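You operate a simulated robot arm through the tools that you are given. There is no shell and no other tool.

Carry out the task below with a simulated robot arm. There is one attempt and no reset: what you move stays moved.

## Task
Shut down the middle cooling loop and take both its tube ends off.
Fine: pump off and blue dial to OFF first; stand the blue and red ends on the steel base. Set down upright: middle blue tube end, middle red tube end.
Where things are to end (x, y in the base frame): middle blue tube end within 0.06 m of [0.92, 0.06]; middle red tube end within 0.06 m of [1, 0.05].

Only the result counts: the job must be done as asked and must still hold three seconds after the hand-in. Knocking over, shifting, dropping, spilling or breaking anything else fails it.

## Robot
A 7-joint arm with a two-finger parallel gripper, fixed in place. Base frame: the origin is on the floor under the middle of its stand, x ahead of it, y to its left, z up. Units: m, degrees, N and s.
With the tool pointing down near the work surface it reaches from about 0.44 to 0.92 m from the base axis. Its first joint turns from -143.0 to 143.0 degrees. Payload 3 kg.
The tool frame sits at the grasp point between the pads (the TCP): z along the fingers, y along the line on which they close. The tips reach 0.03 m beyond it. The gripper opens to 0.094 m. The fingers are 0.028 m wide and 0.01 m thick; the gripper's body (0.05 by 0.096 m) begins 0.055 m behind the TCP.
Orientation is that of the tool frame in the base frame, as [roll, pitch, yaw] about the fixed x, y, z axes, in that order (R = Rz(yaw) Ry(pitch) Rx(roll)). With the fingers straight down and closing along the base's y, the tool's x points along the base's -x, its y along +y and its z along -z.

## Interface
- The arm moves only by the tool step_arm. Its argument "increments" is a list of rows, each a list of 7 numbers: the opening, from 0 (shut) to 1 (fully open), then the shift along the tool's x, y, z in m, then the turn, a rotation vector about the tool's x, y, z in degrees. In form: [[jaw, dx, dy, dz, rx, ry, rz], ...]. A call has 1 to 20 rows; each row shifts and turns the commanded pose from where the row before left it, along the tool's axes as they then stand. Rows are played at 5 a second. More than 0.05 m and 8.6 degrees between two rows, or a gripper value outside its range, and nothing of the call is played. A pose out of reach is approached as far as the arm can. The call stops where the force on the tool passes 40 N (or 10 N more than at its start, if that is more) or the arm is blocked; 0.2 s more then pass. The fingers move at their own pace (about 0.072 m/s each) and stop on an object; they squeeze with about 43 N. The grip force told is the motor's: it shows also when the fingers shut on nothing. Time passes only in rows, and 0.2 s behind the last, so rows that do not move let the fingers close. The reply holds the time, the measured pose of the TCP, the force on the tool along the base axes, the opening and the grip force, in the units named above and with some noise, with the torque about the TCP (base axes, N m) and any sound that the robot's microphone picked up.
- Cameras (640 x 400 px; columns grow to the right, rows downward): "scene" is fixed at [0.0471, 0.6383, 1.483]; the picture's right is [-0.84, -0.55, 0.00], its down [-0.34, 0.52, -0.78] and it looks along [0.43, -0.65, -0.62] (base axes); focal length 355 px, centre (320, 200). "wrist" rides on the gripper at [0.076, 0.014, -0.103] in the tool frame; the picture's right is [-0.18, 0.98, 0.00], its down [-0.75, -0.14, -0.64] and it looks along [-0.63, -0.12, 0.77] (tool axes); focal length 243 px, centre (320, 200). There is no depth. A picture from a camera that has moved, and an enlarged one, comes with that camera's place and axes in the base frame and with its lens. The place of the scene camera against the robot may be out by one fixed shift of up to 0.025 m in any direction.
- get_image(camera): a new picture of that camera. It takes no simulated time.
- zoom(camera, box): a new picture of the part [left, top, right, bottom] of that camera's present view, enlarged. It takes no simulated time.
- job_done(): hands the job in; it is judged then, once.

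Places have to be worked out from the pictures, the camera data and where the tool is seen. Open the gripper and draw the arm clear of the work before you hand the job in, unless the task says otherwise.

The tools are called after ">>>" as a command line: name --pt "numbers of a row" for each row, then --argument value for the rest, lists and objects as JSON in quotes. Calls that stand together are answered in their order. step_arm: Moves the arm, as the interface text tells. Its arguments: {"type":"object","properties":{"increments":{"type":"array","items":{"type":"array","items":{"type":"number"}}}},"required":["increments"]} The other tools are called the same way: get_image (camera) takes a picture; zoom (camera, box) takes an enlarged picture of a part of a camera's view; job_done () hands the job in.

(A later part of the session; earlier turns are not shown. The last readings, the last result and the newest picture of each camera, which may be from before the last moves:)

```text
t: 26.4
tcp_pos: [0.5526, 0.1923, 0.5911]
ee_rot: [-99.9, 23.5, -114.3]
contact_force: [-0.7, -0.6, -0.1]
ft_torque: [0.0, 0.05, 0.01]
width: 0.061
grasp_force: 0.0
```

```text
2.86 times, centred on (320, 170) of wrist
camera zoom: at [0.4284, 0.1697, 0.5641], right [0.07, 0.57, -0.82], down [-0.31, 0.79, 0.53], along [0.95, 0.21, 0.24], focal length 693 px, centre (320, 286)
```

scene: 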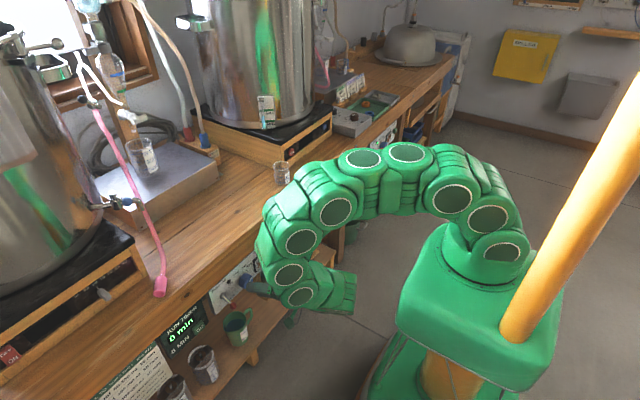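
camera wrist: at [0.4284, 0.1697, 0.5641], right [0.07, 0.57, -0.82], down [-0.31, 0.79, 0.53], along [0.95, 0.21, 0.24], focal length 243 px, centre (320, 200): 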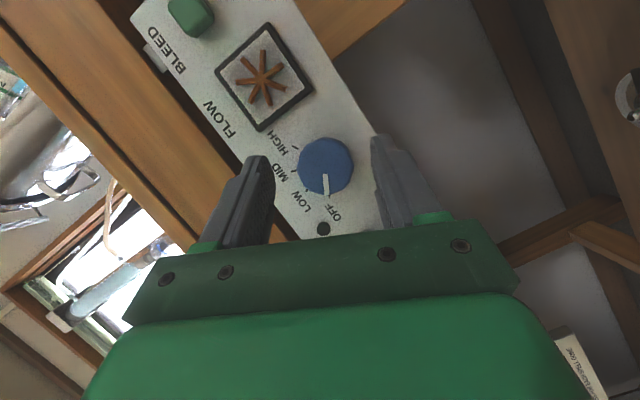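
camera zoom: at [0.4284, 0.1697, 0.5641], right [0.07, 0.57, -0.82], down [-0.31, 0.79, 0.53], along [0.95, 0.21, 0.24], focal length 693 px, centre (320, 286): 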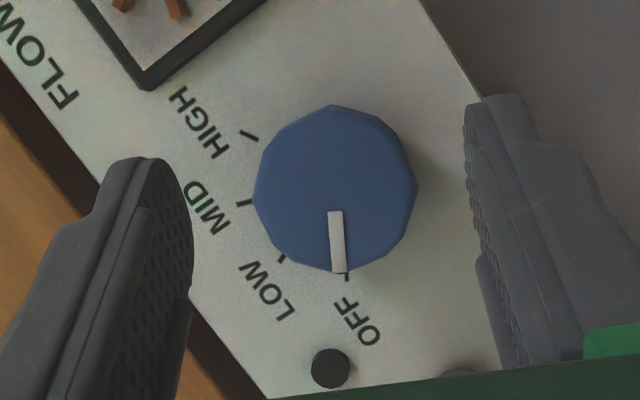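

The pointer end lies on the OFF tick, so the dial is off. I'll rotate the hand back upright in place, then rise away from the panel while reducing the tilt.

>>> step_arm --pt "0.65 0 0 0 -3.006 0 7.548" --pt "0.65 0 0 0 -3.006 0 7.548" --pt "0.65 0 0 0 -3.006 0 7.548" --pt "0.65 0 0 0 -3.006 0 7.548" --pt "0.65 0 0 0 -3.006 0 7.548" --pt "0.65 0 0 0 -3.006 0 7.548" --pt "0.65 0 0 0 -3.006 0 7.548" --pt "0.65 0 0 0 -3.006 0 7.548" --pt "0.65 -0.0279 0 -0.0111 0 0 0" --pt "0.65 -0.0279 0 -0.0111 0 0 0" --pt "0.65 -0.0279 0 -0.0111 0 0 0" --pt "0.65 0 0 0 0 0 0"

>>> get_image --camera "wrist"

```text
t: 28.9
tcp_pos: [0.5541, 0.192, 0.6814]
ee_rot: [179.1, 68.3, 178.5]
contact_force: [-0.1, -0.1, 0.5]
ft_torque: [0.0, 0.0, 0.0]
width: 0.0609
grasp_force: 0.1
```

```text
taken
camera wrist: at [0.43, 0.207, 0.6486], right [0.08, 0.98, 0.18], down [-0.32, -0.14, 0.94], along [0.94, -0.13, 0.3], focal length 243 px, centre (320, 200)
```

wrist: 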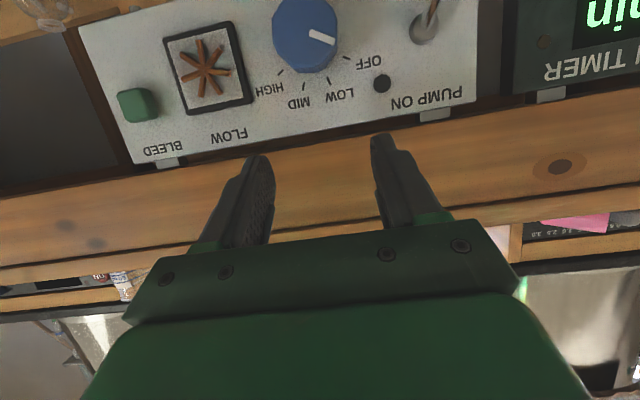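

The dial pointer is on OFF and the LED is dark. I'll reduce the tilt to about 33° here, then rise to about z = 1.0 to look over the bench.

>>> step_arm --pt "1 0 0 0 0 7 0" --pt "1 0 0 0 0 7 0" --pt "1 0 0 0 0 7 0" --pt "1 0 0 0 0 7 0" --pt "1 0 0 0 0 7 0" --pt "1 -0.0218 -0.02 -0.0335 0 0 0" --pt "1 -0.0218 -0.02 -0.0335 0 0 0" --pt "1 -0.0218 -0.02 -0.0335 0 0 0" --pt "1 -0.0218 -0.02 -0.0335 0 0 0" --pt "1 -0.0218 -0.02 -0.0335 0 0 0" --pt "1 -0.0218 -0.02 -0.0335 0 0 0" --pt "1 -0.0218 -0.02 -0.0335 0 0 0" --pt "1 -0.0218 -0.02 -0.0335 0 0 0" --pt "1 0 0 0 0 0 0"

>>> get_image --camera "wrist"

>>> get_image --camera "scene"

```text
t: 31.9
tcp_pos: [0.5646, 0.0451, 0.9906]
ee_rot: [179.6, 33.3, 179.2]
contact_force: [-0.1, -0.1, 0.5]
ft_torque: [0.0, -0.01, 0.01]
width: 0.0939
grasp_force: 0.1
out of reach, approached as far as the arm can: row 1, 8, 9
```

```text
taken
camera wrist: at [0.4445, 0.0597, 1.0356], right [0.16, 0.98, 0.11], down [0.28, -0.15, 0.95], along [0.95, -0.13, -0.29], focal length 243 px, centre (320, 200)
```

wrist: 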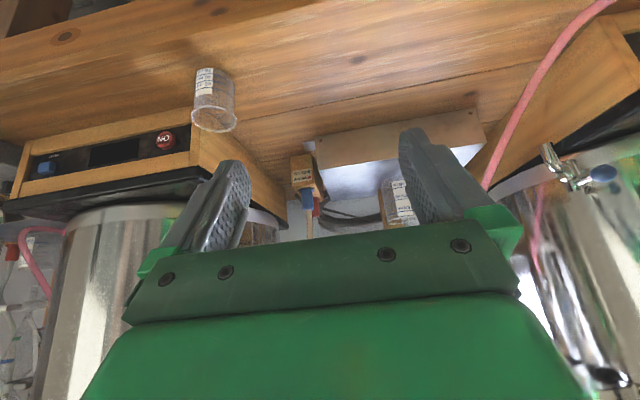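

```text
taken
```

scene: 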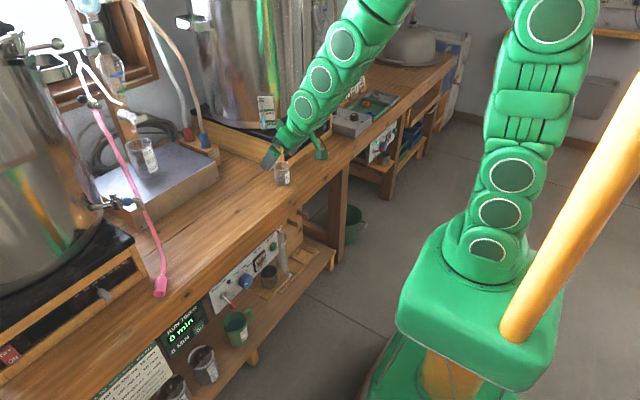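

The wooden block with the blue and red ends and the steel base now show in the wrist view. I'll zoom in to measure them.

>>> zoom --camera "wrist" --box '[240, 90, 500, 250]'

>>> zoom --camera "wrist" --box '[260, 140, 340, 240]'

>>> zoom --camera "scene" --box '[80, 100, 240, 240]'

```text
2.46 times, centred on (370, 170) of wrist
camera zoom: at [0.4445, 0.0597, 1.0356], right [0.16, 0.98, 0.11], down [0.28, -0.15, 0.95], along [0.95, -0.13, -0.29], focal length 597 px, centre (197, 274)
```

zoom: 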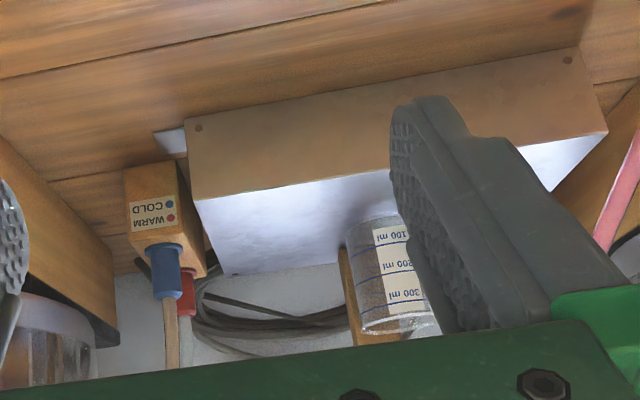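

```text
4.00 times, centred on (300, 190) of wrist
camera zoom: at [0.4445, 0.0597, 1.0356], right [0.16, 0.98, 0.11], down [0.28, -0.15, 0.95], along [0.95, -0.13, -0.29], focal length 970 px, centre (400, 240)
```

zoom: 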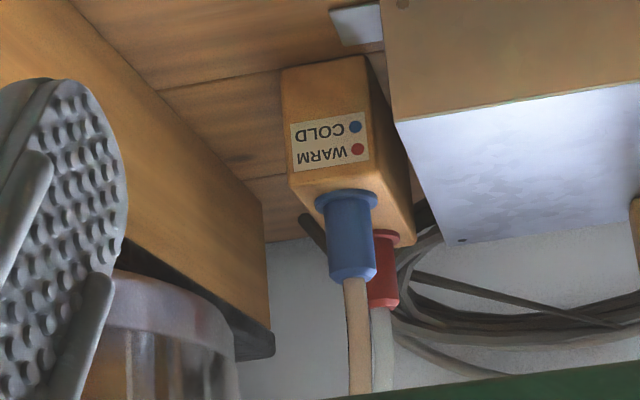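

```text
2.86 times, centred on (160, 170) of scene
camera zoom: at [0.0471, 0.6383, 1.483], right [-0.84, -0.55, 0.0], down [-0.34, 0.52, -0.78], along [0.43, -0.65, -0.62], focal length 1014 px, centre (777, 286)
```

zoom: 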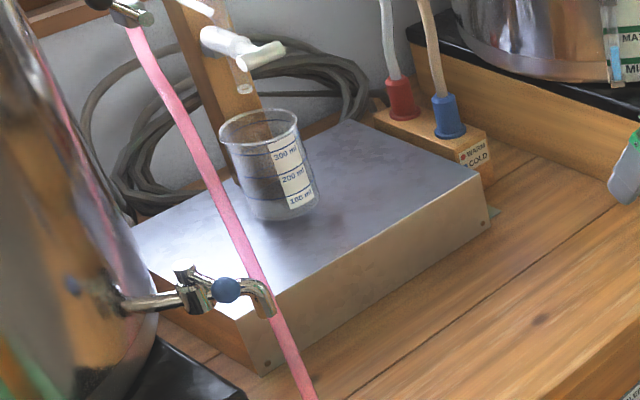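

Triangulating from both cameras I place the blue end's flange at about (0.985, −0.044, 0.838) and the red at about (1.05, −0.035, 0.84). The steel base top is at z≈0.832 spanning x 0.886–1.125 and y 0–0.325, with the beaker near (1.04, 0.17). I'll move in a bit and tilt up to inspect the hoses and refine this.

>>> step_arm --pt "1 -0.0154 -0.011 0.0221 0 0 0" --pt "1 -0.0154 -0.011 0.0221 0 0 0" --pt "1 -0.0154 -0.011 0.0221 0 0 0" --pt "1 -0.0154 -0.011 0.0221 0 0 0" --pt "1 0 0 0 0 -6.7 0" --pt "1 0 0 0 0 -6.7 0" --pt "1 0 0 0 0 -6.7 0" --pt "1 0 0 0 0 -6.7 0" --pt "1 0 0 0 0 0 0"

>>> get_image --camera "wrist"

>>> get_image --camera "scene"

```text
t: 34.0
tcp_pos: [0.6822, 0.0104, 0.9408]
ee_rot: [179.2, 60.4, 178.7]
contact_force: [-0.1, -0.6, -0.9]
ft_torque: [-0.05, 0.0, 0.0]
width: 0.0939
grasp_force: 0.0
out of reach, approached as far as the arm can: row 8
```

```text
taken
camera wrist: at [0.5551, 0.0256, 0.9261], right [0.1, 0.98, 0.17], down [-0.18, -0.15, 0.97], along [0.98, -0.13, 0.17], focal length 243 px, centre (320, 200)
```

wrist: 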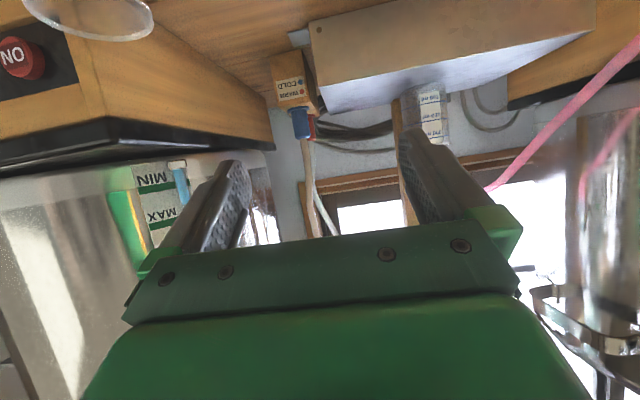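

```text
taken
```

scene: 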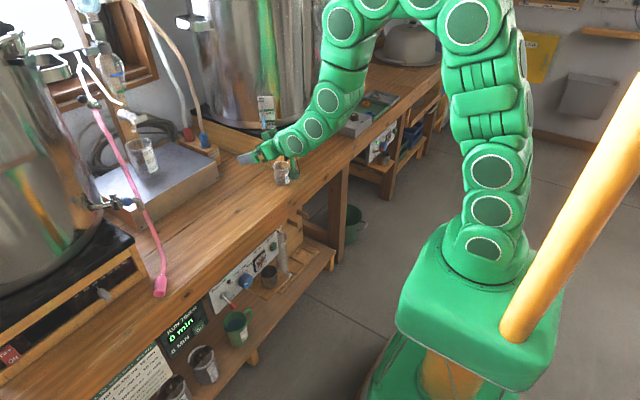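

I have a near-horizontal view of the block from the front now. I'll zoom on the ends and hoses.

>>> zoom --camera "wrist" --box '[250, 20, 450, 145]'

>>> zoom --camera "wrist" --box '[260, 70, 340, 120]'

>>> zoom --camera "wrist" --box '[240, 100, 440, 240]'

```text
3.20 times, centred on (350, 82) of wrist
camera zoom: at [0.5551, 0.0256, 0.9261], right [0.1, 0.98, 0.17], down [-0.18, -0.15, 0.97], along [0.98, -0.13, 0.17], focal length 776 px, centre (224, 576)
```

zoom: 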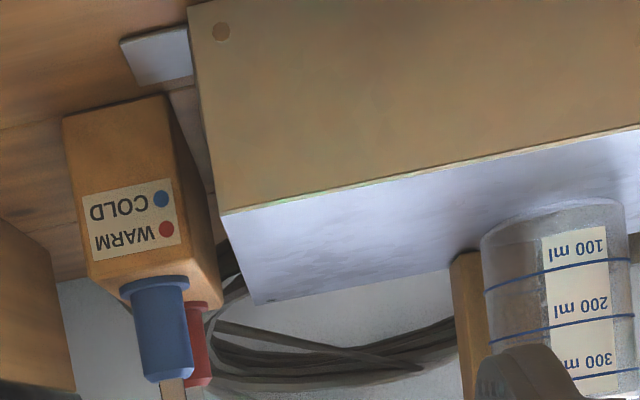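

```text
8.00 times, centred on (300, 95) of wrist
camera zoom: at [0.5551, 0.0256, 0.9261], right [0.1, 0.98, 0.17], down [-0.18, -0.15, 0.97], along [0.98, -0.13, 0.17], focal length 1941 px, centre (480, 1040)
```

zoom: 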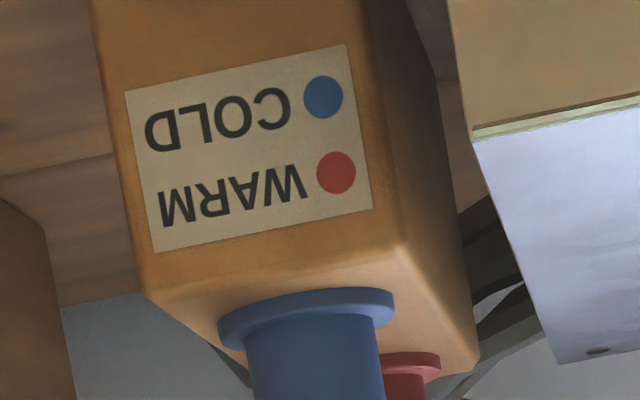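

```text
2.86 times, centred on (340, 170) of wrist
camera zoom: at [0.5551, 0.0256, 0.9261], right [0.1, 0.98, 0.17], down [-0.18, -0.15, 0.97], along [0.98, -0.13, 0.17], focal length 693 px, centre (263, 286)
```

zoom: 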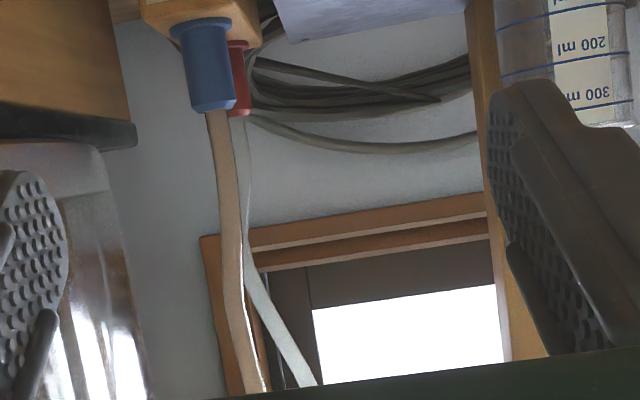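

The two ends stand on the block with their hoses rising nearly straight up; the blue cap axis is at about (0.982, −0.042), from z≈0.837 to 0.89. I'll move to a pre-grasp point in front of it at (0.88, −0.042, 0.90), half open.

>>> step_arm --pt "0.6 -0.0104 -0.0087 0.0321 0 0 0" --pt "0.6 -0.0104 -0.0087 0.0321 0 0 0" --pt "0.6 -0.0104 -0.0087 0.0321 0 0 0" --pt "0.6 -0.0104 -0.0087 0.0321 0 0 0" --pt "0.6 -0.0104 -0.0087 0.0321 0 0 0" --pt "0.6 -0.0104 -0.0087 0.0321 0 0 0" --pt "0.6 0 0 0 0 0 0"

>>> get_image --camera "wrist"

>>> get_image --camera "scene"

```text
t: 35.5
tcp_pos: [0.8802, -0.044, 0.899]
ee_rot: [179.2, 60.1, 178.7]
contact_force: [-0.7, 0.5, 0.5]
ft_torque: [-0.03, 0.04, 0.04]
width: 0.0562
grasp_force: 0.0
```

```text
taken
camera wrist: at [0.753, -0.0278, 0.8842], right [0.1, 0.98, 0.17], down [-0.18, -0.15, 0.97], along [0.98, -0.13, 0.16], focal length 243 px, centre (320, 200)
```

wrist: 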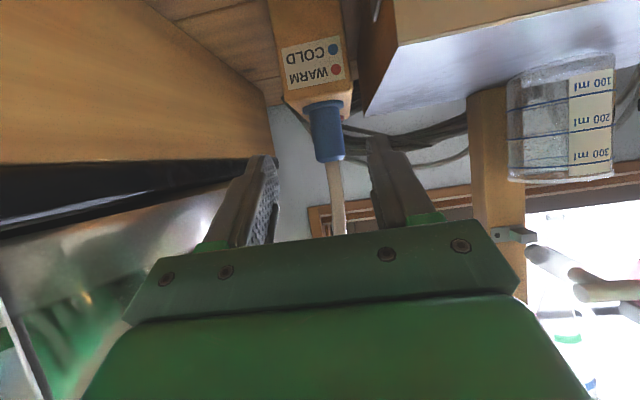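

```text
taken
```

scene: 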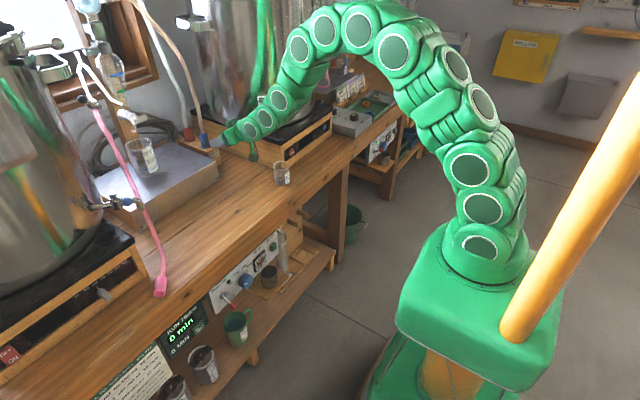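

The cap lies centred between the fingers ahead. I'll zoom to refine its position before closing the distance.

>>> zoom --camera "wrist" --box '[270, 60, 390, 180]'

>>> zoom --camera "scene" --box '[170, 100, 290, 200]'

```text
3.33 times, centred on (330, 120) of wrist
camera zoom: at [0.753, -0.0278, 0.8842], right [0.1, 0.98, 0.17], down [-0.18, -0.15, 0.97], along [0.98, -0.13, 0.16], focal length 809 px, centre (287, 467)
```

zoom: 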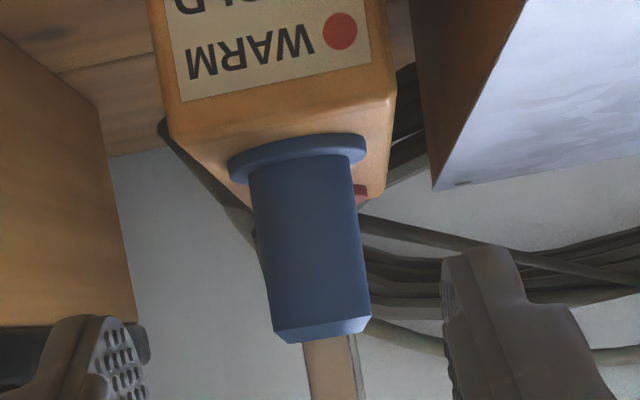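

```text
4.00 times, centred on (230, 150) of scene
camera zoom: at [0.0471, 0.6383, 1.483], right [-0.84, -0.55, 0.0], down [-0.34, 0.52, -0.78], along [0.43, -0.65, -0.62], focal length 1419 px, centre (680, 400)
```

zoom: 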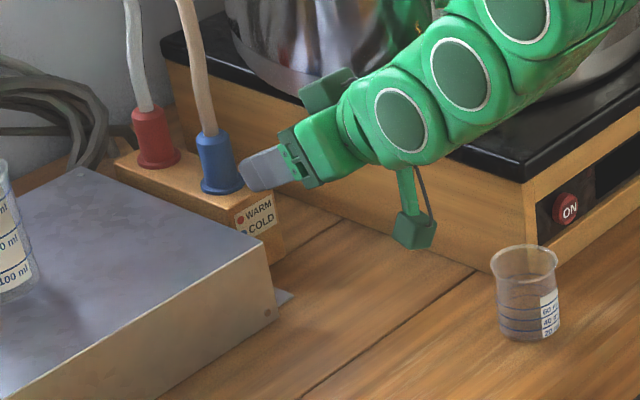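

The cap axis comes out at about (0.984, −0.041) with the flange at z≈0.839 and the top at 0.886. I'll advance to TCP (0.974, −0.041, 0.872) with the fingers straddling the cap above its flange.

>>> step_arm --pt "0.6 -0.0059 0.0008 0.0237 0 0 0" --pt "0.6 -0.0059 0.0008 0.0237 0 0 0" --pt "0.6 -0.0059 0.0008 0.0237 0 0 0" --pt "0.6 -0.0059 0.0008 0.0237 0 0 0" --pt "0.6 0 0 0 0 0 0"

>>> get_image --camera "wrist"

>>> zoom --camera "scene" --box '[150, 100, 270, 175]'

```text
t: 36.8
tcp_pos: [0.974, -0.0418, 0.8713]
ee_rot: [179.1, 60.1, 178.9]
contact_force: [-0.7, 0.3, 0.3]
ft_torque: [0.05, 0.0, -0.01]
width: 0.0564
grasp_force: 0.1
```

```text
taken
camera wrist: at [0.8465, -0.0255, 0.8567], right [0.1, 0.98, 0.17], down [-0.18, -0.15, 0.97], along [0.98, -0.13, 0.16], focal length 243 px, centre (320, 200)
```

wrist: 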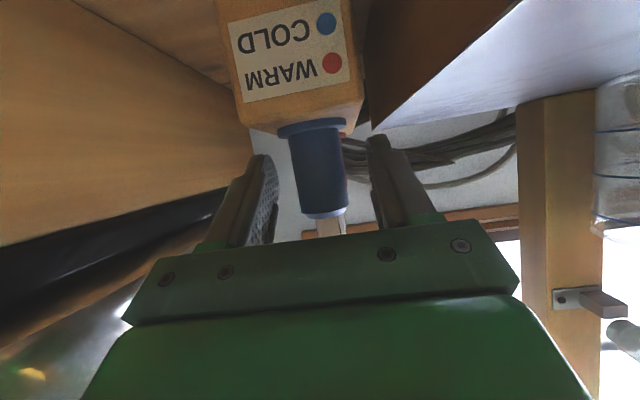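

```text
5.33 times, centred on (210, 138) of scene
camera zoom: at [0.0471, 0.6383, 1.483], right [-0.84, -0.55, 0.0], down [-0.34, 0.52, -0.78], along [0.43, -0.65, -0.62], focal length 1892 px, centre (907, 533)
```

zoom: 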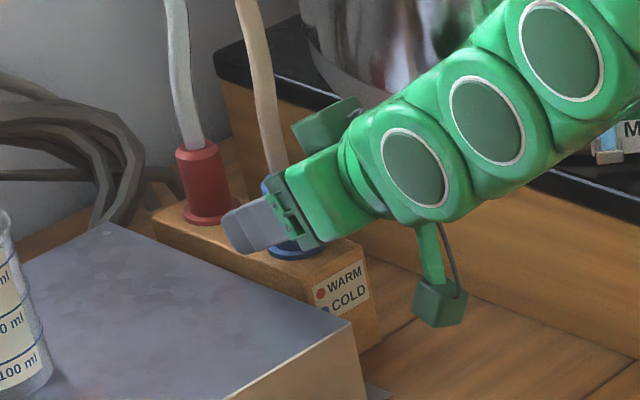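

The cap stands between the pads with no contact. I'll close on it.

>>> step_arm --pt "0.15 0 0 0 0 0 0" --pt "0.15 0 0 0 0 0 0" --pt "0.15 0 0 0 0 0 0" --pt "0.15 0 0 0 0 0 0"

>>> get_image --camera "wrist"

```text
t: 37.8
tcp_pos: [0.9737, -0.0421, 0.8714]
ee_rot: [179.2, 60.1, 178.8]
contact_force: [0.0, 0.4, 0.5]
ft_torque: [-0.01, -0.02, 0.03]
width: 0.0289
grasp_force: 42.9
```

```text
taken
camera wrist: at [0.8465, -0.0255, 0.8568], right [0.1, 0.98, 0.17], down [-0.18, -0.15, 0.97], along [0.98, -0.13, 0.16], focal length 243 px, centre (320, 200)
```

wrist: 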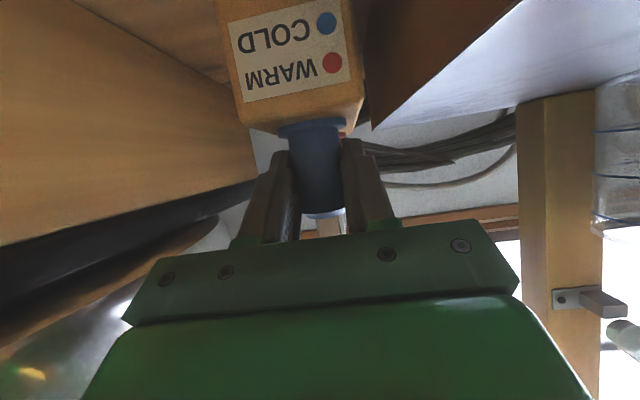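

The cap is gripped at 28.9 mm with no side load. I'll lift it straight up gently, 0.03 m first.

>>> step_arm --pt "0.15 -0.0087 0 -0.005 0 0 0" --pt "0.15 -0.0087 0 -0.005 0 0 0" --pt "0.15 -0.0087 0 -0.005 0 0 0" --pt "0.15 0 0 0 0 0 0"

>>> get_image --camera "wrist"

>>> zoom --camera "scene" --box '[100, 0, 300, 200]'

```text
t: 38.8
tcp_pos: [0.9735, -0.0414, 0.9011]
ee_rot: [179.4, 60.1, 178.7]
contact_force: [-0.3, 0.1, -0.6]
ft_torque: [0.0, 0.03, -0.01]
width: 0.0288
grasp_force: 43.2
```

```text
taken
camera wrist: at [0.8465, -0.0258, 0.8868], right [0.1, 0.98, 0.17], down [-0.18, -0.15, 0.97], along [0.98, -0.13, 0.16], focal length 243 px, centre (320, 200)
```

wrist: 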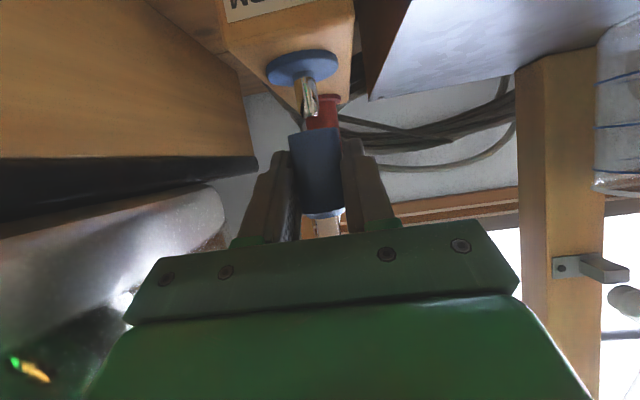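

```text
2.00 times, centred on (200, 100) of scene
camera zoom: at [0.0471, 0.6383, 1.483], right [-0.84, -0.55, 0.0], down [-0.34, 0.52, -0.78], along [0.43, -0.65, -0.62], focal length 710 px, centre (560, 400)
```

zoom: 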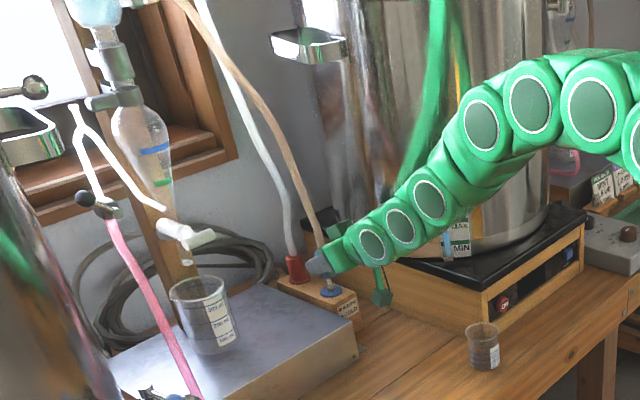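

The blue cap slid off its metal spigot cleanly; its ring stays on the block. I'll raise it another 0.04 m and carry it over the steel base towards (0.925, 0.06).

>>> step_arm --pt "0.15 -0.0173 0 -0.01 0 0 0" --pt "0.15 -0.0173 0 -0.01 0 0 0" --pt "0.15 0.0059 0.0206 -0.0102 0 0 0" --pt "0.15 0.0059 0.0206 -0.0102 0 0 0" --pt "0.15 0.0059 0.0206 -0.0102 0 0 0" --pt "0.15 0.0059 0.0206 -0.0102 0 0 0" --pt "0.15 0.0059 0.0206 -0.0102 0 0 0" --pt "0.15 0 0 0 0 0 0"

>>> get_image --camera "wrist"

>>> zoom --camera "scene" --box '[60, 0, 300, 240]'

```text
t: 40.5
tcp_pos: [0.9162, 0.0625, 0.9413]
ee_rot: [179.3, 60.1, 178.8]
contact_force: [-0.5, -0.2, -0.1]
ft_torque: [0.01, -0.01, -0.05]
width: 0.0288
grasp_force: 42.9
```

```text
taken
camera wrist: at [0.7886, 0.0769, 0.9277], right [0.1, 0.98, 0.17], down [-0.18, -0.15, 0.97], along [0.98, -0.13, 0.16], focal length 243 px, centre (320, 200)
```

wrist: 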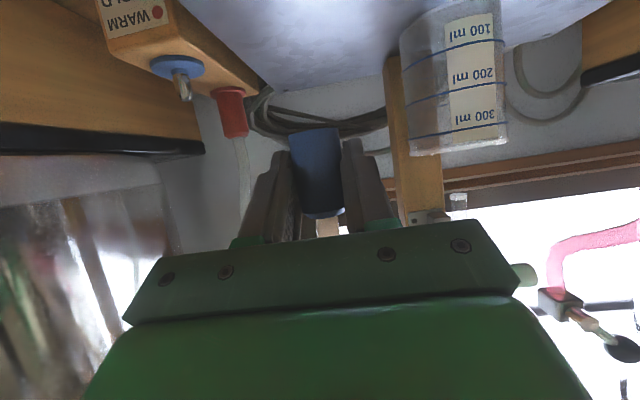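

```text
1.67 times, centred on (180, 120) of scene
camera zoom: at [0.0471, 0.6383, 1.483], right [-0.84, -0.55, 0.0], down [-0.34, 0.52, -0.78], along [0.43, -0.65, -0.62], focal length 591 px, centre (553, 333)
```

zoom: 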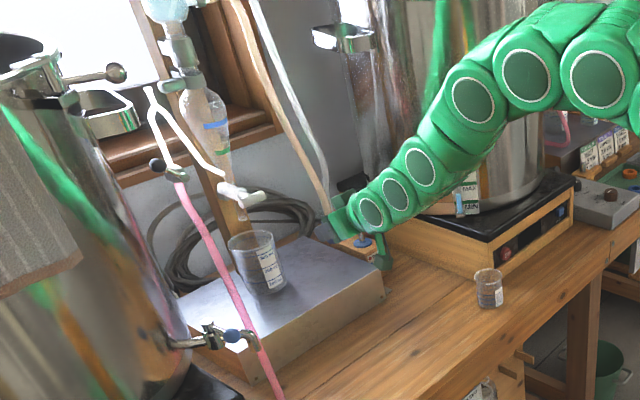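

The cap and hose followed freely, and the cap is over the steel base near (0.925, 0.063). I'll lower 0.064 m and look at the gap.

>>> step_arm --pt "0.15 0.0139 0 0.008 0 0 0" --pt "0.15 0.0139 0 0.008 0 0 0" --pt "0.15 0.0139 0 0.008 0 0 0" --pt "0.15 0.0139 0 0.008 0 0 0" --pt "0.15 0 0 0 0 0 0"

>>> get_image --camera "wrist"

>>> zoom --camera "scene" --box '[120, 110, 240, 210]'

```text
t: 41.8
tcp_pos: [0.915, 0.0623, 0.8782]
ee_rot: [179.3, 60.2, 178.8]
contact_force: [0.3, -0.1, -0.1]
ft_torque: [-0.01, 0.02, 0.01]
width: 0.0282
grasp_force: 43.1
```

```text
taken
camera wrist: at [0.7887, 0.0776, 0.8631], right [0.1, 0.98, 0.17], down [-0.18, -0.15, 0.97], along [0.98, -0.13, 0.16], focal length 243 px, centre (320, 200)
```

wrist: 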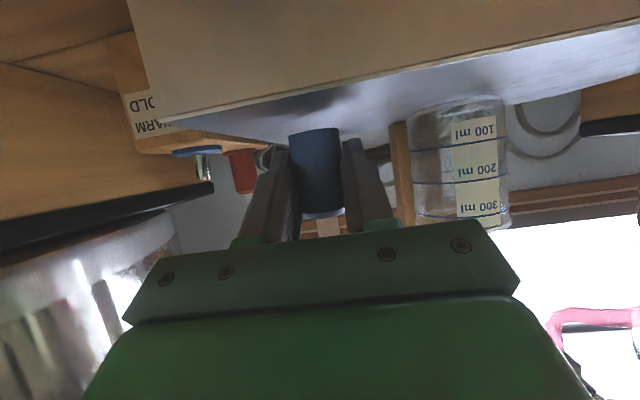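

```text
4.00 times, centred on (180, 160) of scene
camera zoom: at [0.0471, 0.6383, 1.483], right [-0.84, -0.55, 0.0], down [-0.34, 0.52, -0.78], along [0.43, -0.65, -0.62], focal length 1419 px, centre (880, 360)
```

zoom: 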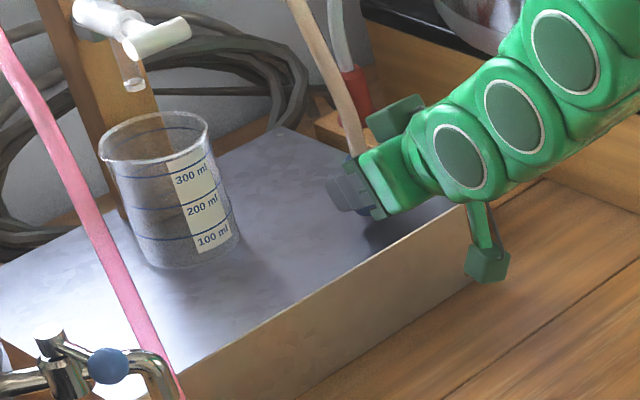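

The cap is just above the steel with about 15 mm to go. I'll lower in 3 mm steps and watch the vertical force.

>>> step_arm --pt "0.15 0.0026 0 0.0015 0 0 0" --pt "0.15 0.0026 0 0.0015 0 0 0" --pt "0.15 0.0026 0 0.0015 0 0 0" --pt "0.15 0.0026 0 0.0015 0 0 0" --pt "0.15 0 0 0 0 0 0"

>>> get_image --camera "wrist"

```text
t: 43.0
tcp_pos: [0.9162, 0.062, 0.8673]
ee_rot: [179.1, 60.2, 178.8]
contact_force: [-0.5, -0.4, 14.6]
ft_torque: [-0.03, 0.05, 0.0]
width: 0.028
grasp_force: 43.1
```

```text
taken
camera wrist: at [0.7894, 0.078, 0.8524], right [0.1, 0.98, 0.17], down [-0.19, -0.15, 0.97], along [0.98, -0.13, 0.17], focal length 243 px, centre (320, 200)
```

wrist: 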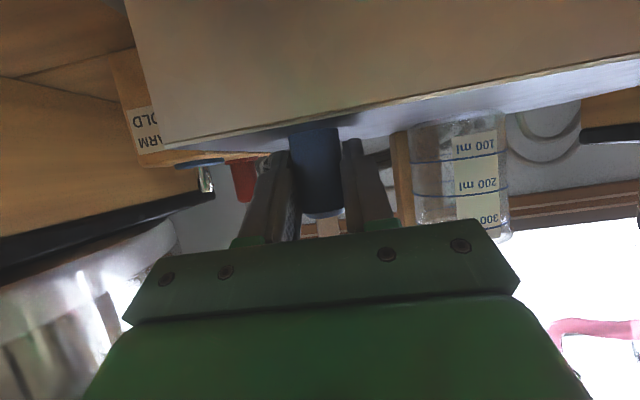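

The force reads 14.6 N upwards with hardly any torque, so the cap's bottom is on the steel. I'll ease off by about 0.8 mm and open the fingers.

>>> step_arm --pt "0.15 -0.0007 0 -0.0004 0 0 0" --pt "0.35 0 0 0 0 0 0" --pt "0.45 0 0 0 0 0 0" --pt "0.6 0 0 0 0 0 0" --pt "0.6 0 0 0 0 0 0"

>>> get_image --camera "wrist"

>>> zoom --camera "scene" --box '[120, 110, 240, 210]'

```text
t: 44.1
tcp_pos: [0.9155, 0.0627, 0.8654]
ee_rot: [179.2, 60.0, 178.8]
contact_force: [0.6, -0.5, -0.2]
ft_torque: [0.01, 0.0, 0.03]
width: 0.0564
grasp_force: 0.2
```

```text
taken
camera wrist: at [0.7886, 0.0779, 0.8521], right [0.1, 0.98, 0.17], down [-0.18, -0.15, 0.97], along [0.98, -0.13, 0.16], focal length 243 px, centre (320, 200)
```

wrist: 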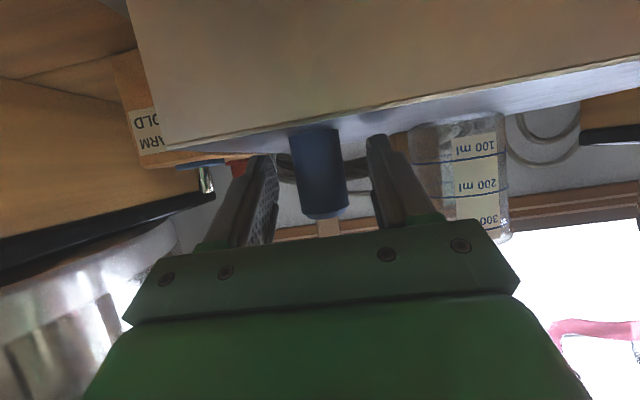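

```text
4.00 times, centred on (180, 160) of scene
camera zoom: at [0.0471, 0.6383, 1.483], right [-0.84, -0.55, 0.0], down [-0.34, 0.52, -0.78], along [0.43, -0.65, -0.62], focal length 1419 px, centre (880, 360)
```

zoom: 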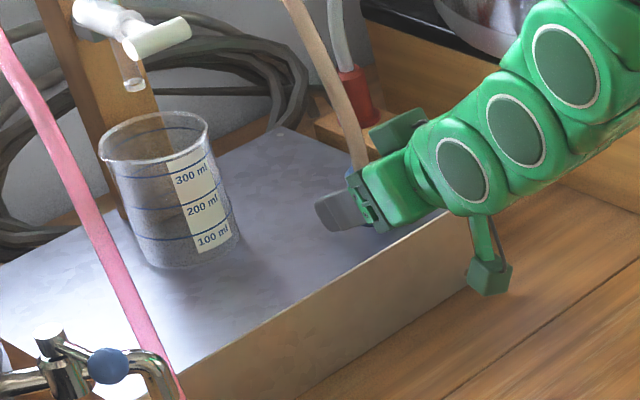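

The cap stays standing after release. I'll retreat straight back along −x for 0.1 m so nothing brushes it.

>>> step_arm --pt "0.6 0.01 0 -0.0173 0 0 0" --pt "0.6 0.01 0 -0.0173 0 0 0" --pt "0.6 0.01 0 -0.0173 0 0 0" --pt "0.6 0.01 0 -0.0173 0 0 0" --pt "0.6 0.01 0 -0.0173 0 0 0" --pt "0.6 0 0 0 0 0 0"

>>> get_image --camera "wrist"

>>> zoom --camera "scene" --box '[120, 110, 240, 210]'

```text
t: 45.5
tcp_pos: [0.8157, 0.0635, 0.8671]
ee_rot: [179.3, 60.1, 178.8]
contact_force: [1.1, 0.5, -0.3]
ft_torque: [0.01, -0.04, -0.01]
width: 0.0563
grasp_force: 0.1
```

```text
taken
camera wrist: at [0.6888, 0.0784, 0.8518], right [0.1, 0.98, 0.17], down [-0.18, -0.15, 0.97], along [0.98, -0.13, 0.16], focal length 243 px, centre (320, 200)
```

wrist: 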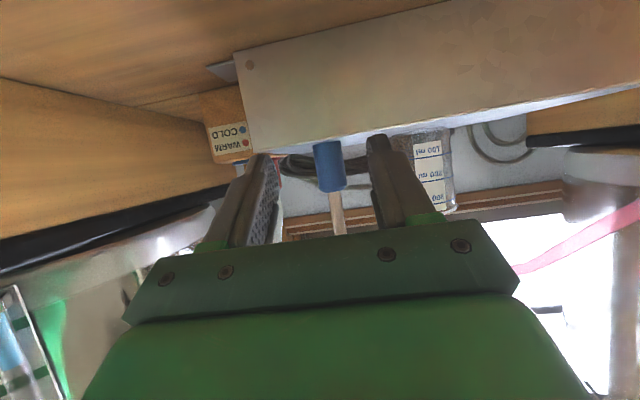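

```text
4.00 times, centred on (180, 160) of scene
camera zoom: at [0.0471, 0.6383, 1.483], right [-0.84, -0.55, 0.0], down [-0.34, 0.52, -0.78], along [0.43, -0.65, -0.62], focal length 1419 px, centre (880, 360)
```

zoom: 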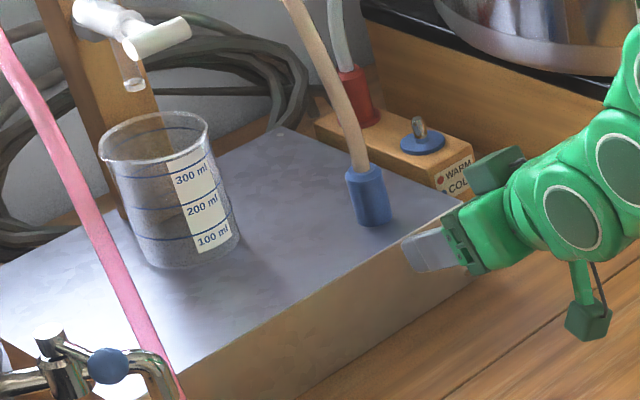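

The blue end stands upright at about (0.926, 0.062). For the red end I'll approach from the front with slightly less tilt, so I rise, move to y≈−0.037 and reduce the tilt to 50°.

>>> step_arm --pt "0.6 -0.0109 -0.0201 -0.0063 0 0 0" --pt "0.6 -0.0109 -0.0201 -0.0063 0 0 0" --pt "0.6 -0.0109 -0.0201 -0.0063 0 0 0" --pt "0.6 -0.0109 -0.0201 -0.0063 0 0 0" --pt "0.6 -0.0109 -0.0201 -0.0063 0 0 0" --pt "0.6 0 0 0 0 5 0" --pt "0.6 0 0 0 0.8 5 0" --pt "0.6 0 0 0 0 0 0"

>>> get_image --camera "wrist"

>>> zoom --camera "scene" --box '[60, 0, 300, 200]'

```text
t: 47.4
tcp_pos: [0.8141, -0.0376, 0.9294]
ee_rot: [-179.7, 50.2, 178.9]
contact_force: [-0.1, -0.4, 0.6]
ft_torque: [-0.06, 0.03, 0.04]
width: 0.0562
grasp_force: 0.0
```

```text
taken
camera wrist: at [0.6872, -0.0204, 0.9368], right [0.14, 0.98, 0.14], down [-0.01, -0.14, 0.99], along [0.99, -0.14, -0.01], focal length 243 px, centre (320, 200)
```

wrist: 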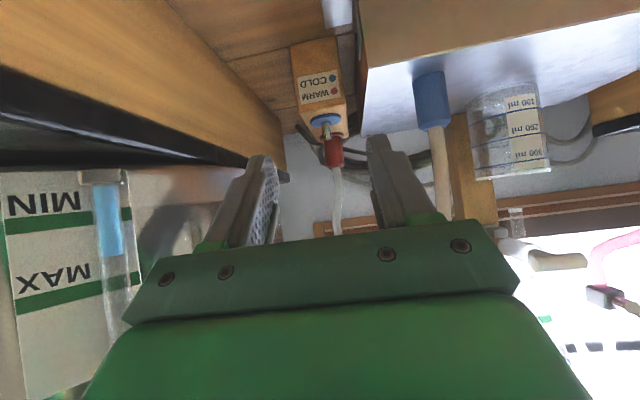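

```text
2.00 times, centred on (180, 100) of scene
camera zoom: at [0.0471, 0.6383, 1.483], right [-0.84, -0.55, 0.0], down [-0.34, 0.52, -0.78], along [0.43, -0.65, -0.62], focal length 710 px, centre (600, 400)
```

zoom: 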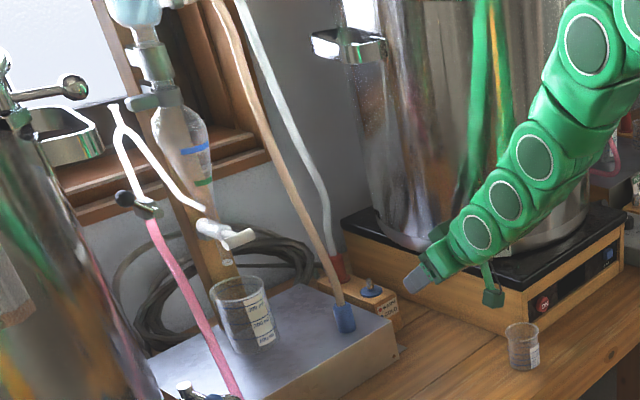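

I see the red cap between the opened fingers ahead and the blue one clear to the side. I'll zoom to refine the red cap's position.

>>> zoom --camera "wrist" --box '[280, 90, 400, 190]'

>>> zoom --camera "scene" --box '[150, 105, 250, 175]'

```text
4.00 times, centred on (340, 140) of wrist
camera zoom: at [0.6872, -0.0204, 0.9368], right [0.14, 0.98, 0.14], down [-0.01, -0.14, 0.99], along [0.99, -0.14, -0.01], focal length 970 px, centre (240, 440)
```

zoom: 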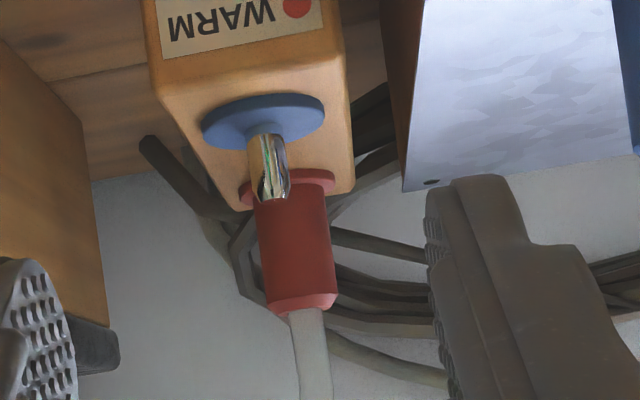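

```text
5.71 times, centred on (200, 140) of scene
camera zoom: at [0.0471, 0.6383, 1.483], right [-0.84, -0.55, 0.0], down [-0.34, 0.52, -0.78], along [0.43, -0.65, -0.62], focal length 2027 px, centre (1006, 543)
```

zoom: 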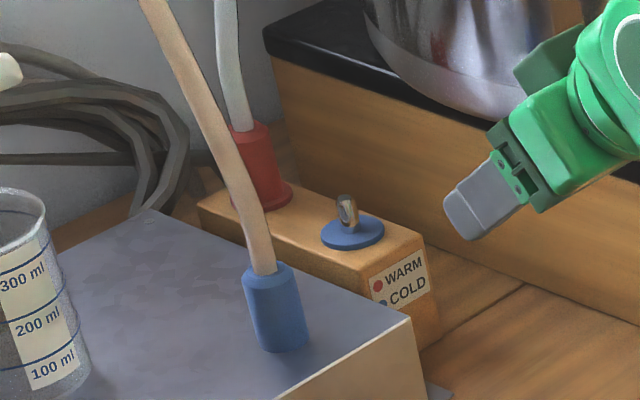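

The red cap works out at about (1.06, −0.041), in line behind the empty blue spigot. I'll advance to (0.97, −0.041, 0.90) first and check reach and clearance.

>>> step_arm --pt "0.6 -0.0155 -0.0007 0.0277 0 0 0" --pt "0.6 -0.0155 -0.0007 0.0277 0 0 0" --pt "0.6 -0.0155 -0.0007 0.0277 0 0 0" --pt "0.6 -0.0155 -0.0007 0.0277 0 0 0" --pt "0.6 -0.0155 -0.0007 0.0277 0 0 0" --pt "0.6 0 0 0 0 0 0"

>>> get_image --camera "wrist"

>>> zoom --camera "scene" --box '[120, 60, 320, 185]'

```text
t: 48.8
tcp_pos: [0.9701, -0.0457, 0.9008]
ee_rot: [-179.7, 50.0, 179.0]
contact_force: [-0.3, 0.3, 0.6]
ft_torque: [0.02, 0.01, -0.02]
width: 0.0563
grasp_force: 0.0
```

```text
taken
camera wrist: at [0.8424, -0.028, 0.908], right [0.14, 0.98, 0.14], down [-0.01, -0.14, 0.99], along [0.99, -0.14, -0.01], focal length 243 px, centre (320, 200)
```

wrist: 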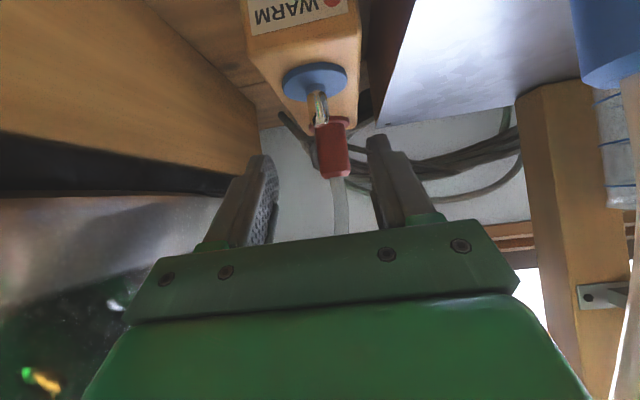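

```text
3.20 times, centred on (220, 122) of scene
camera zoom: at [0.0471, 0.6383, 1.483], right [-0.84, -0.55, 0.0], down [-0.34, 0.52, -0.78], along [0.43, -0.65, -0.62], focal length 1135 px, centre (640, 448)
```

zoom: 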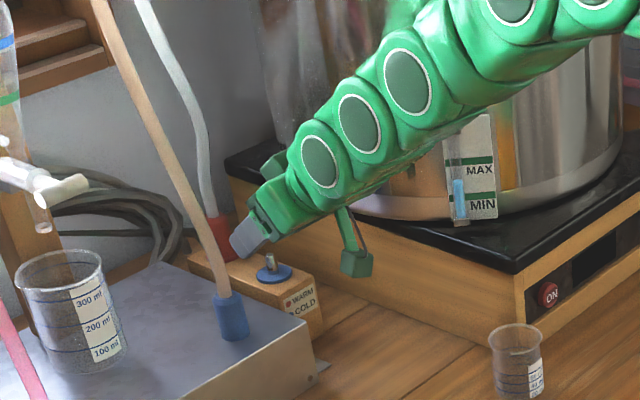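

I'm slightly right of the cap line (y −0.0457 against −0.042), with good clearance everywhere. I'll correct that while advancing to the grasp point (1.051, −0.042, 0.877).

>>> step_arm --pt "0.6 -0.0084 0.0013 0.0194 0 0 0" --pt "0.6 -0.0084 0.0013 0.0194 0 0 0" --pt "0.6 -0.0084 0.0013 0.0194 0 0 0" --pt "0.6 -0.0084 0.0013 0.0194 0 0 0" --pt "0.6 0 0 0 0 0 0"

>>> get_image --camera "wrist"

>>> zoom --camera "scene" --box '[150, 100, 270, 175]'

```text
t: 50.0
tcp_pos: [1.052, -0.0411, 0.8756]
ee_rot: [-179.8, 50.2, 179.0]
contact_force: [-0.3, -0.5, -0.8]
ft_torque: [0.04, 0.03, 0.01]
width: 0.0567
grasp_force: 0.1
```

```text
taken
camera wrist: at [0.9246, -0.024, 0.883], right [0.14, 0.98, 0.14], down [-0.01, -0.14, 0.99], along [0.99, -0.14, -0.01], focal length 243 px, centre (320, 200)
```

wrist: 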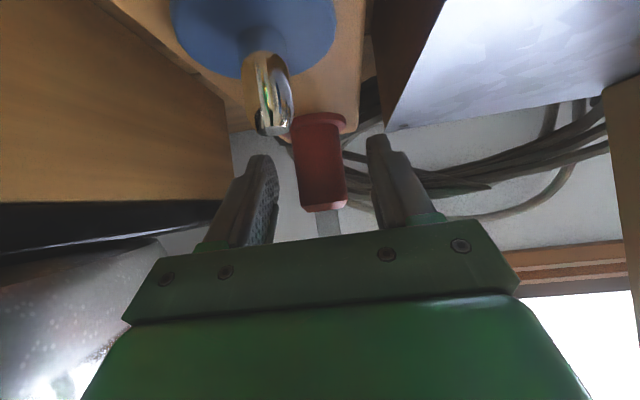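

```text
5.33 times, centred on (210, 138) of scene
camera zoom: at [0.0471, 0.6383, 1.483], right [-0.84, -0.55, 0.0], down [-0.34, 0.52, -0.78], along [0.43, -0.65, -0.62], focal length 1892 px, centre (907, 533)
```

zoom: 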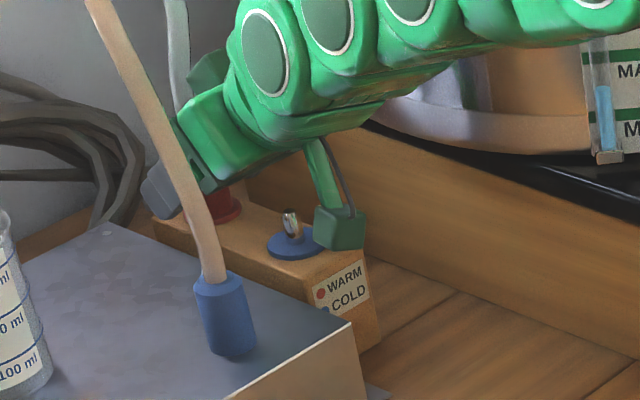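

The red cap is centred between the pads just as the blue one was. I'll close on it.

>>> step_arm --pt "0.15 0 0 0 0 0 0" --pt "0.15 0 0 0 0 0 0" --pt "0.15 0 0 0 0 0 0" --pt "0.15 0 0 0 0 0 0"

>>> get_image --camera "wrist"

```text
t: 51.0
tcp_pos: [1.0528, -0.041, 0.8751]
ee_rot: [-179.8, 50.1, 179.0]
contact_force: [-0.5, 0.4, -0.5]
ft_torque: [-0.02, -0.07, -0.02]
width: 0.0279
grasp_force: 43.0
```

```text
taken
camera wrist: at [0.9245, -0.0241, 0.8832], right [0.14, 0.98, 0.14], down [-0.01, -0.14, 0.99], along [0.99, -0.14, -0.01], focal length 243 px, centre (320, 200)
```

wrist: 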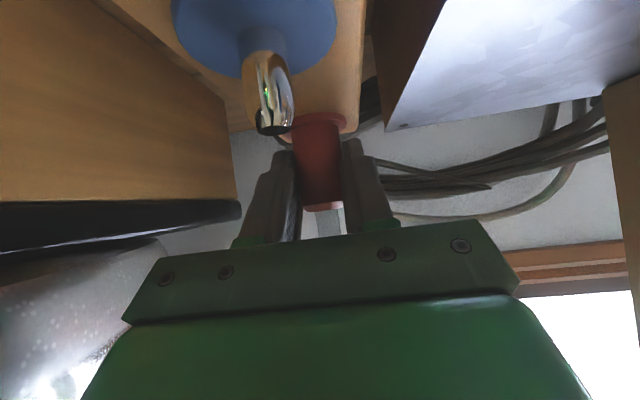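

The red cap is gripped at 27.9 mm with no side load. I'll lift it straight up 0.08 m off its spigot.

>>> step_arm --pt "0.15 -0.0077 0 -0.0064 0 0 0" --pt "0.15 -0.0077 0 -0.0064 0 0 0" --pt "0.15 -0.0077 0 -0.0064 0 0 0" --pt "0.15 -0.0128 0 -0.0107 0 0 0" --pt "0.15 -0.0128 0 -0.0107 0 0 0" --pt "0.15 -0.0128 0 -0.0107 0 0 0" --pt "0.15 0 0 0 0 0 0"

>>> get_image --camera "wrist"

>>> zoom --camera "scene" --box '[100, 40, 300, 200]'

```text
t: 52.5
tcp_pos: [1.0515, -0.0402, 0.9551]
ee_rot: [-179.8, 50.1, 178.9]
contact_force: [0.3, 0.5, -1.5]
ft_torque: [0.01, 0.01, -0.02]
width: 0.0278
grasp_force: 43.2
```

```text
taken
camera wrist: at [0.9242, -0.024, 0.963], right [0.14, 0.98, 0.14], down [-0.01, -0.14, 0.99], along [0.99, -0.14, -0.01], focal length 243 px, centre (320, 200)
```

wrist: 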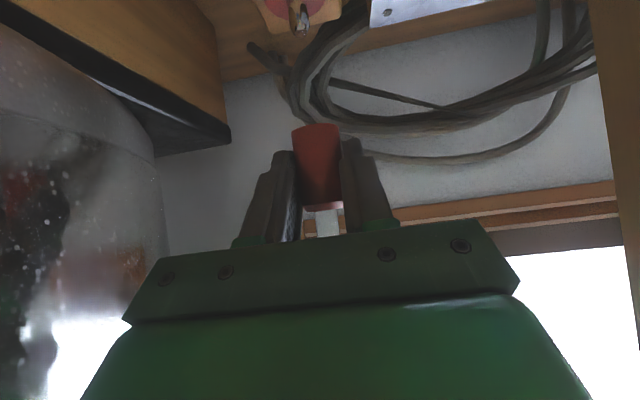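

```text
2.50 times, centred on (200, 120) of scene
camera zoom: at [0.0471, 0.6383, 1.483], right [-0.84, -0.55, 0.0], down [-0.34, 0.52, -0.78], along [0.43, -0.65, -0.62], focal length 887 px, centre (620, 400)
```

zoom: 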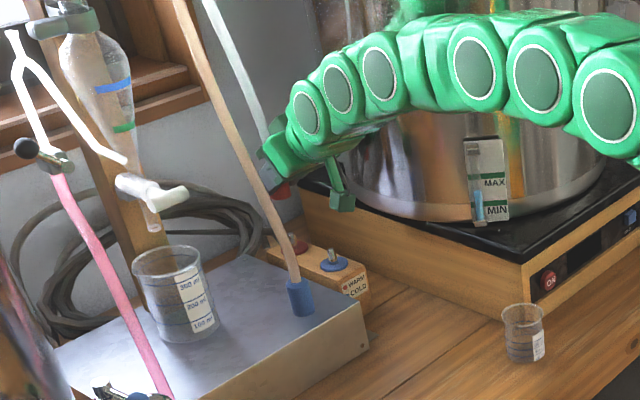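

The red cap is off its spigot and hanging clear. Since the blue hose stands where my hand would be, I'll swing the hand's heading by +30° while moving towards (1.02, 0.028), in two parts.

>>> step_arm --pt "0.15 0.0051 0.0126 -0.0061 -4.6 0 -3.85" --pt "0.15 0.0043 0.0134 -0.0051 -4.6 0 -3.85" --pt "0.15 0.0033 0.014 -0.004 -4.6 0 -3.85" --pt "0.15 0 0 0 0 0 0"

>>> get_image --camera "wrist"

>>> zoom --camera "scene" --box '[100, 40, 300, 200]'

```text
t: 53.5
tcp_pos: [1.0278, -0.0014, 0.9545]
ee_rot: [-179.9, 50.0, -163.0]
contact_force: [-0.4, 0.3, -0.5]
ft_torque: [-0.01, -0.02, 0.02]
width: 0.0274
grasp_force: 43.3
```

```text
taken
camera wrist: at [0.9017, -0.0255, 0.9628], right [-0.17, 0.98, 0.14], down [0.03, -0.14, 0.99], along [0.98, 0.18, -0.01], focal length 243 px, centre (320, 200)
```

wrist: 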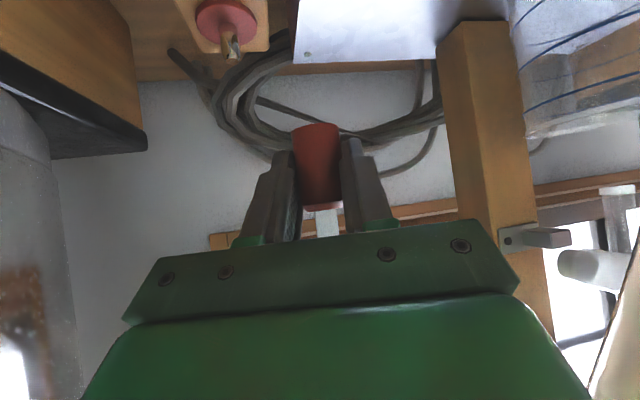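

```text
2.50 times, centred on (200, 120) of scene
camera zoom: at [0.0471, 0.6383, 1.483], right [-0.84, -0.55, 0.0], down [-0.34, 0.52, -0.78], along [0.43, -0.65, -0.62], focal length 887 px, centre (620, 400)
```

zoom: 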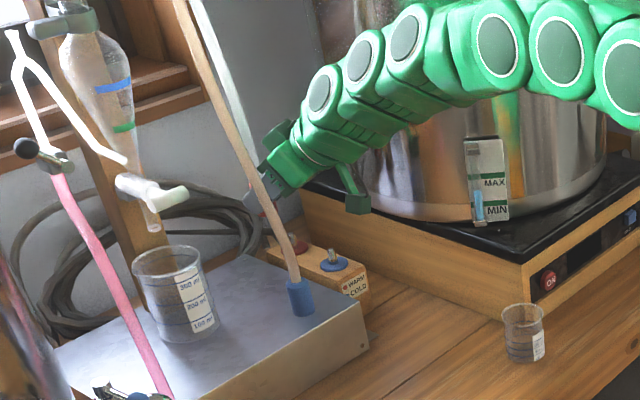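

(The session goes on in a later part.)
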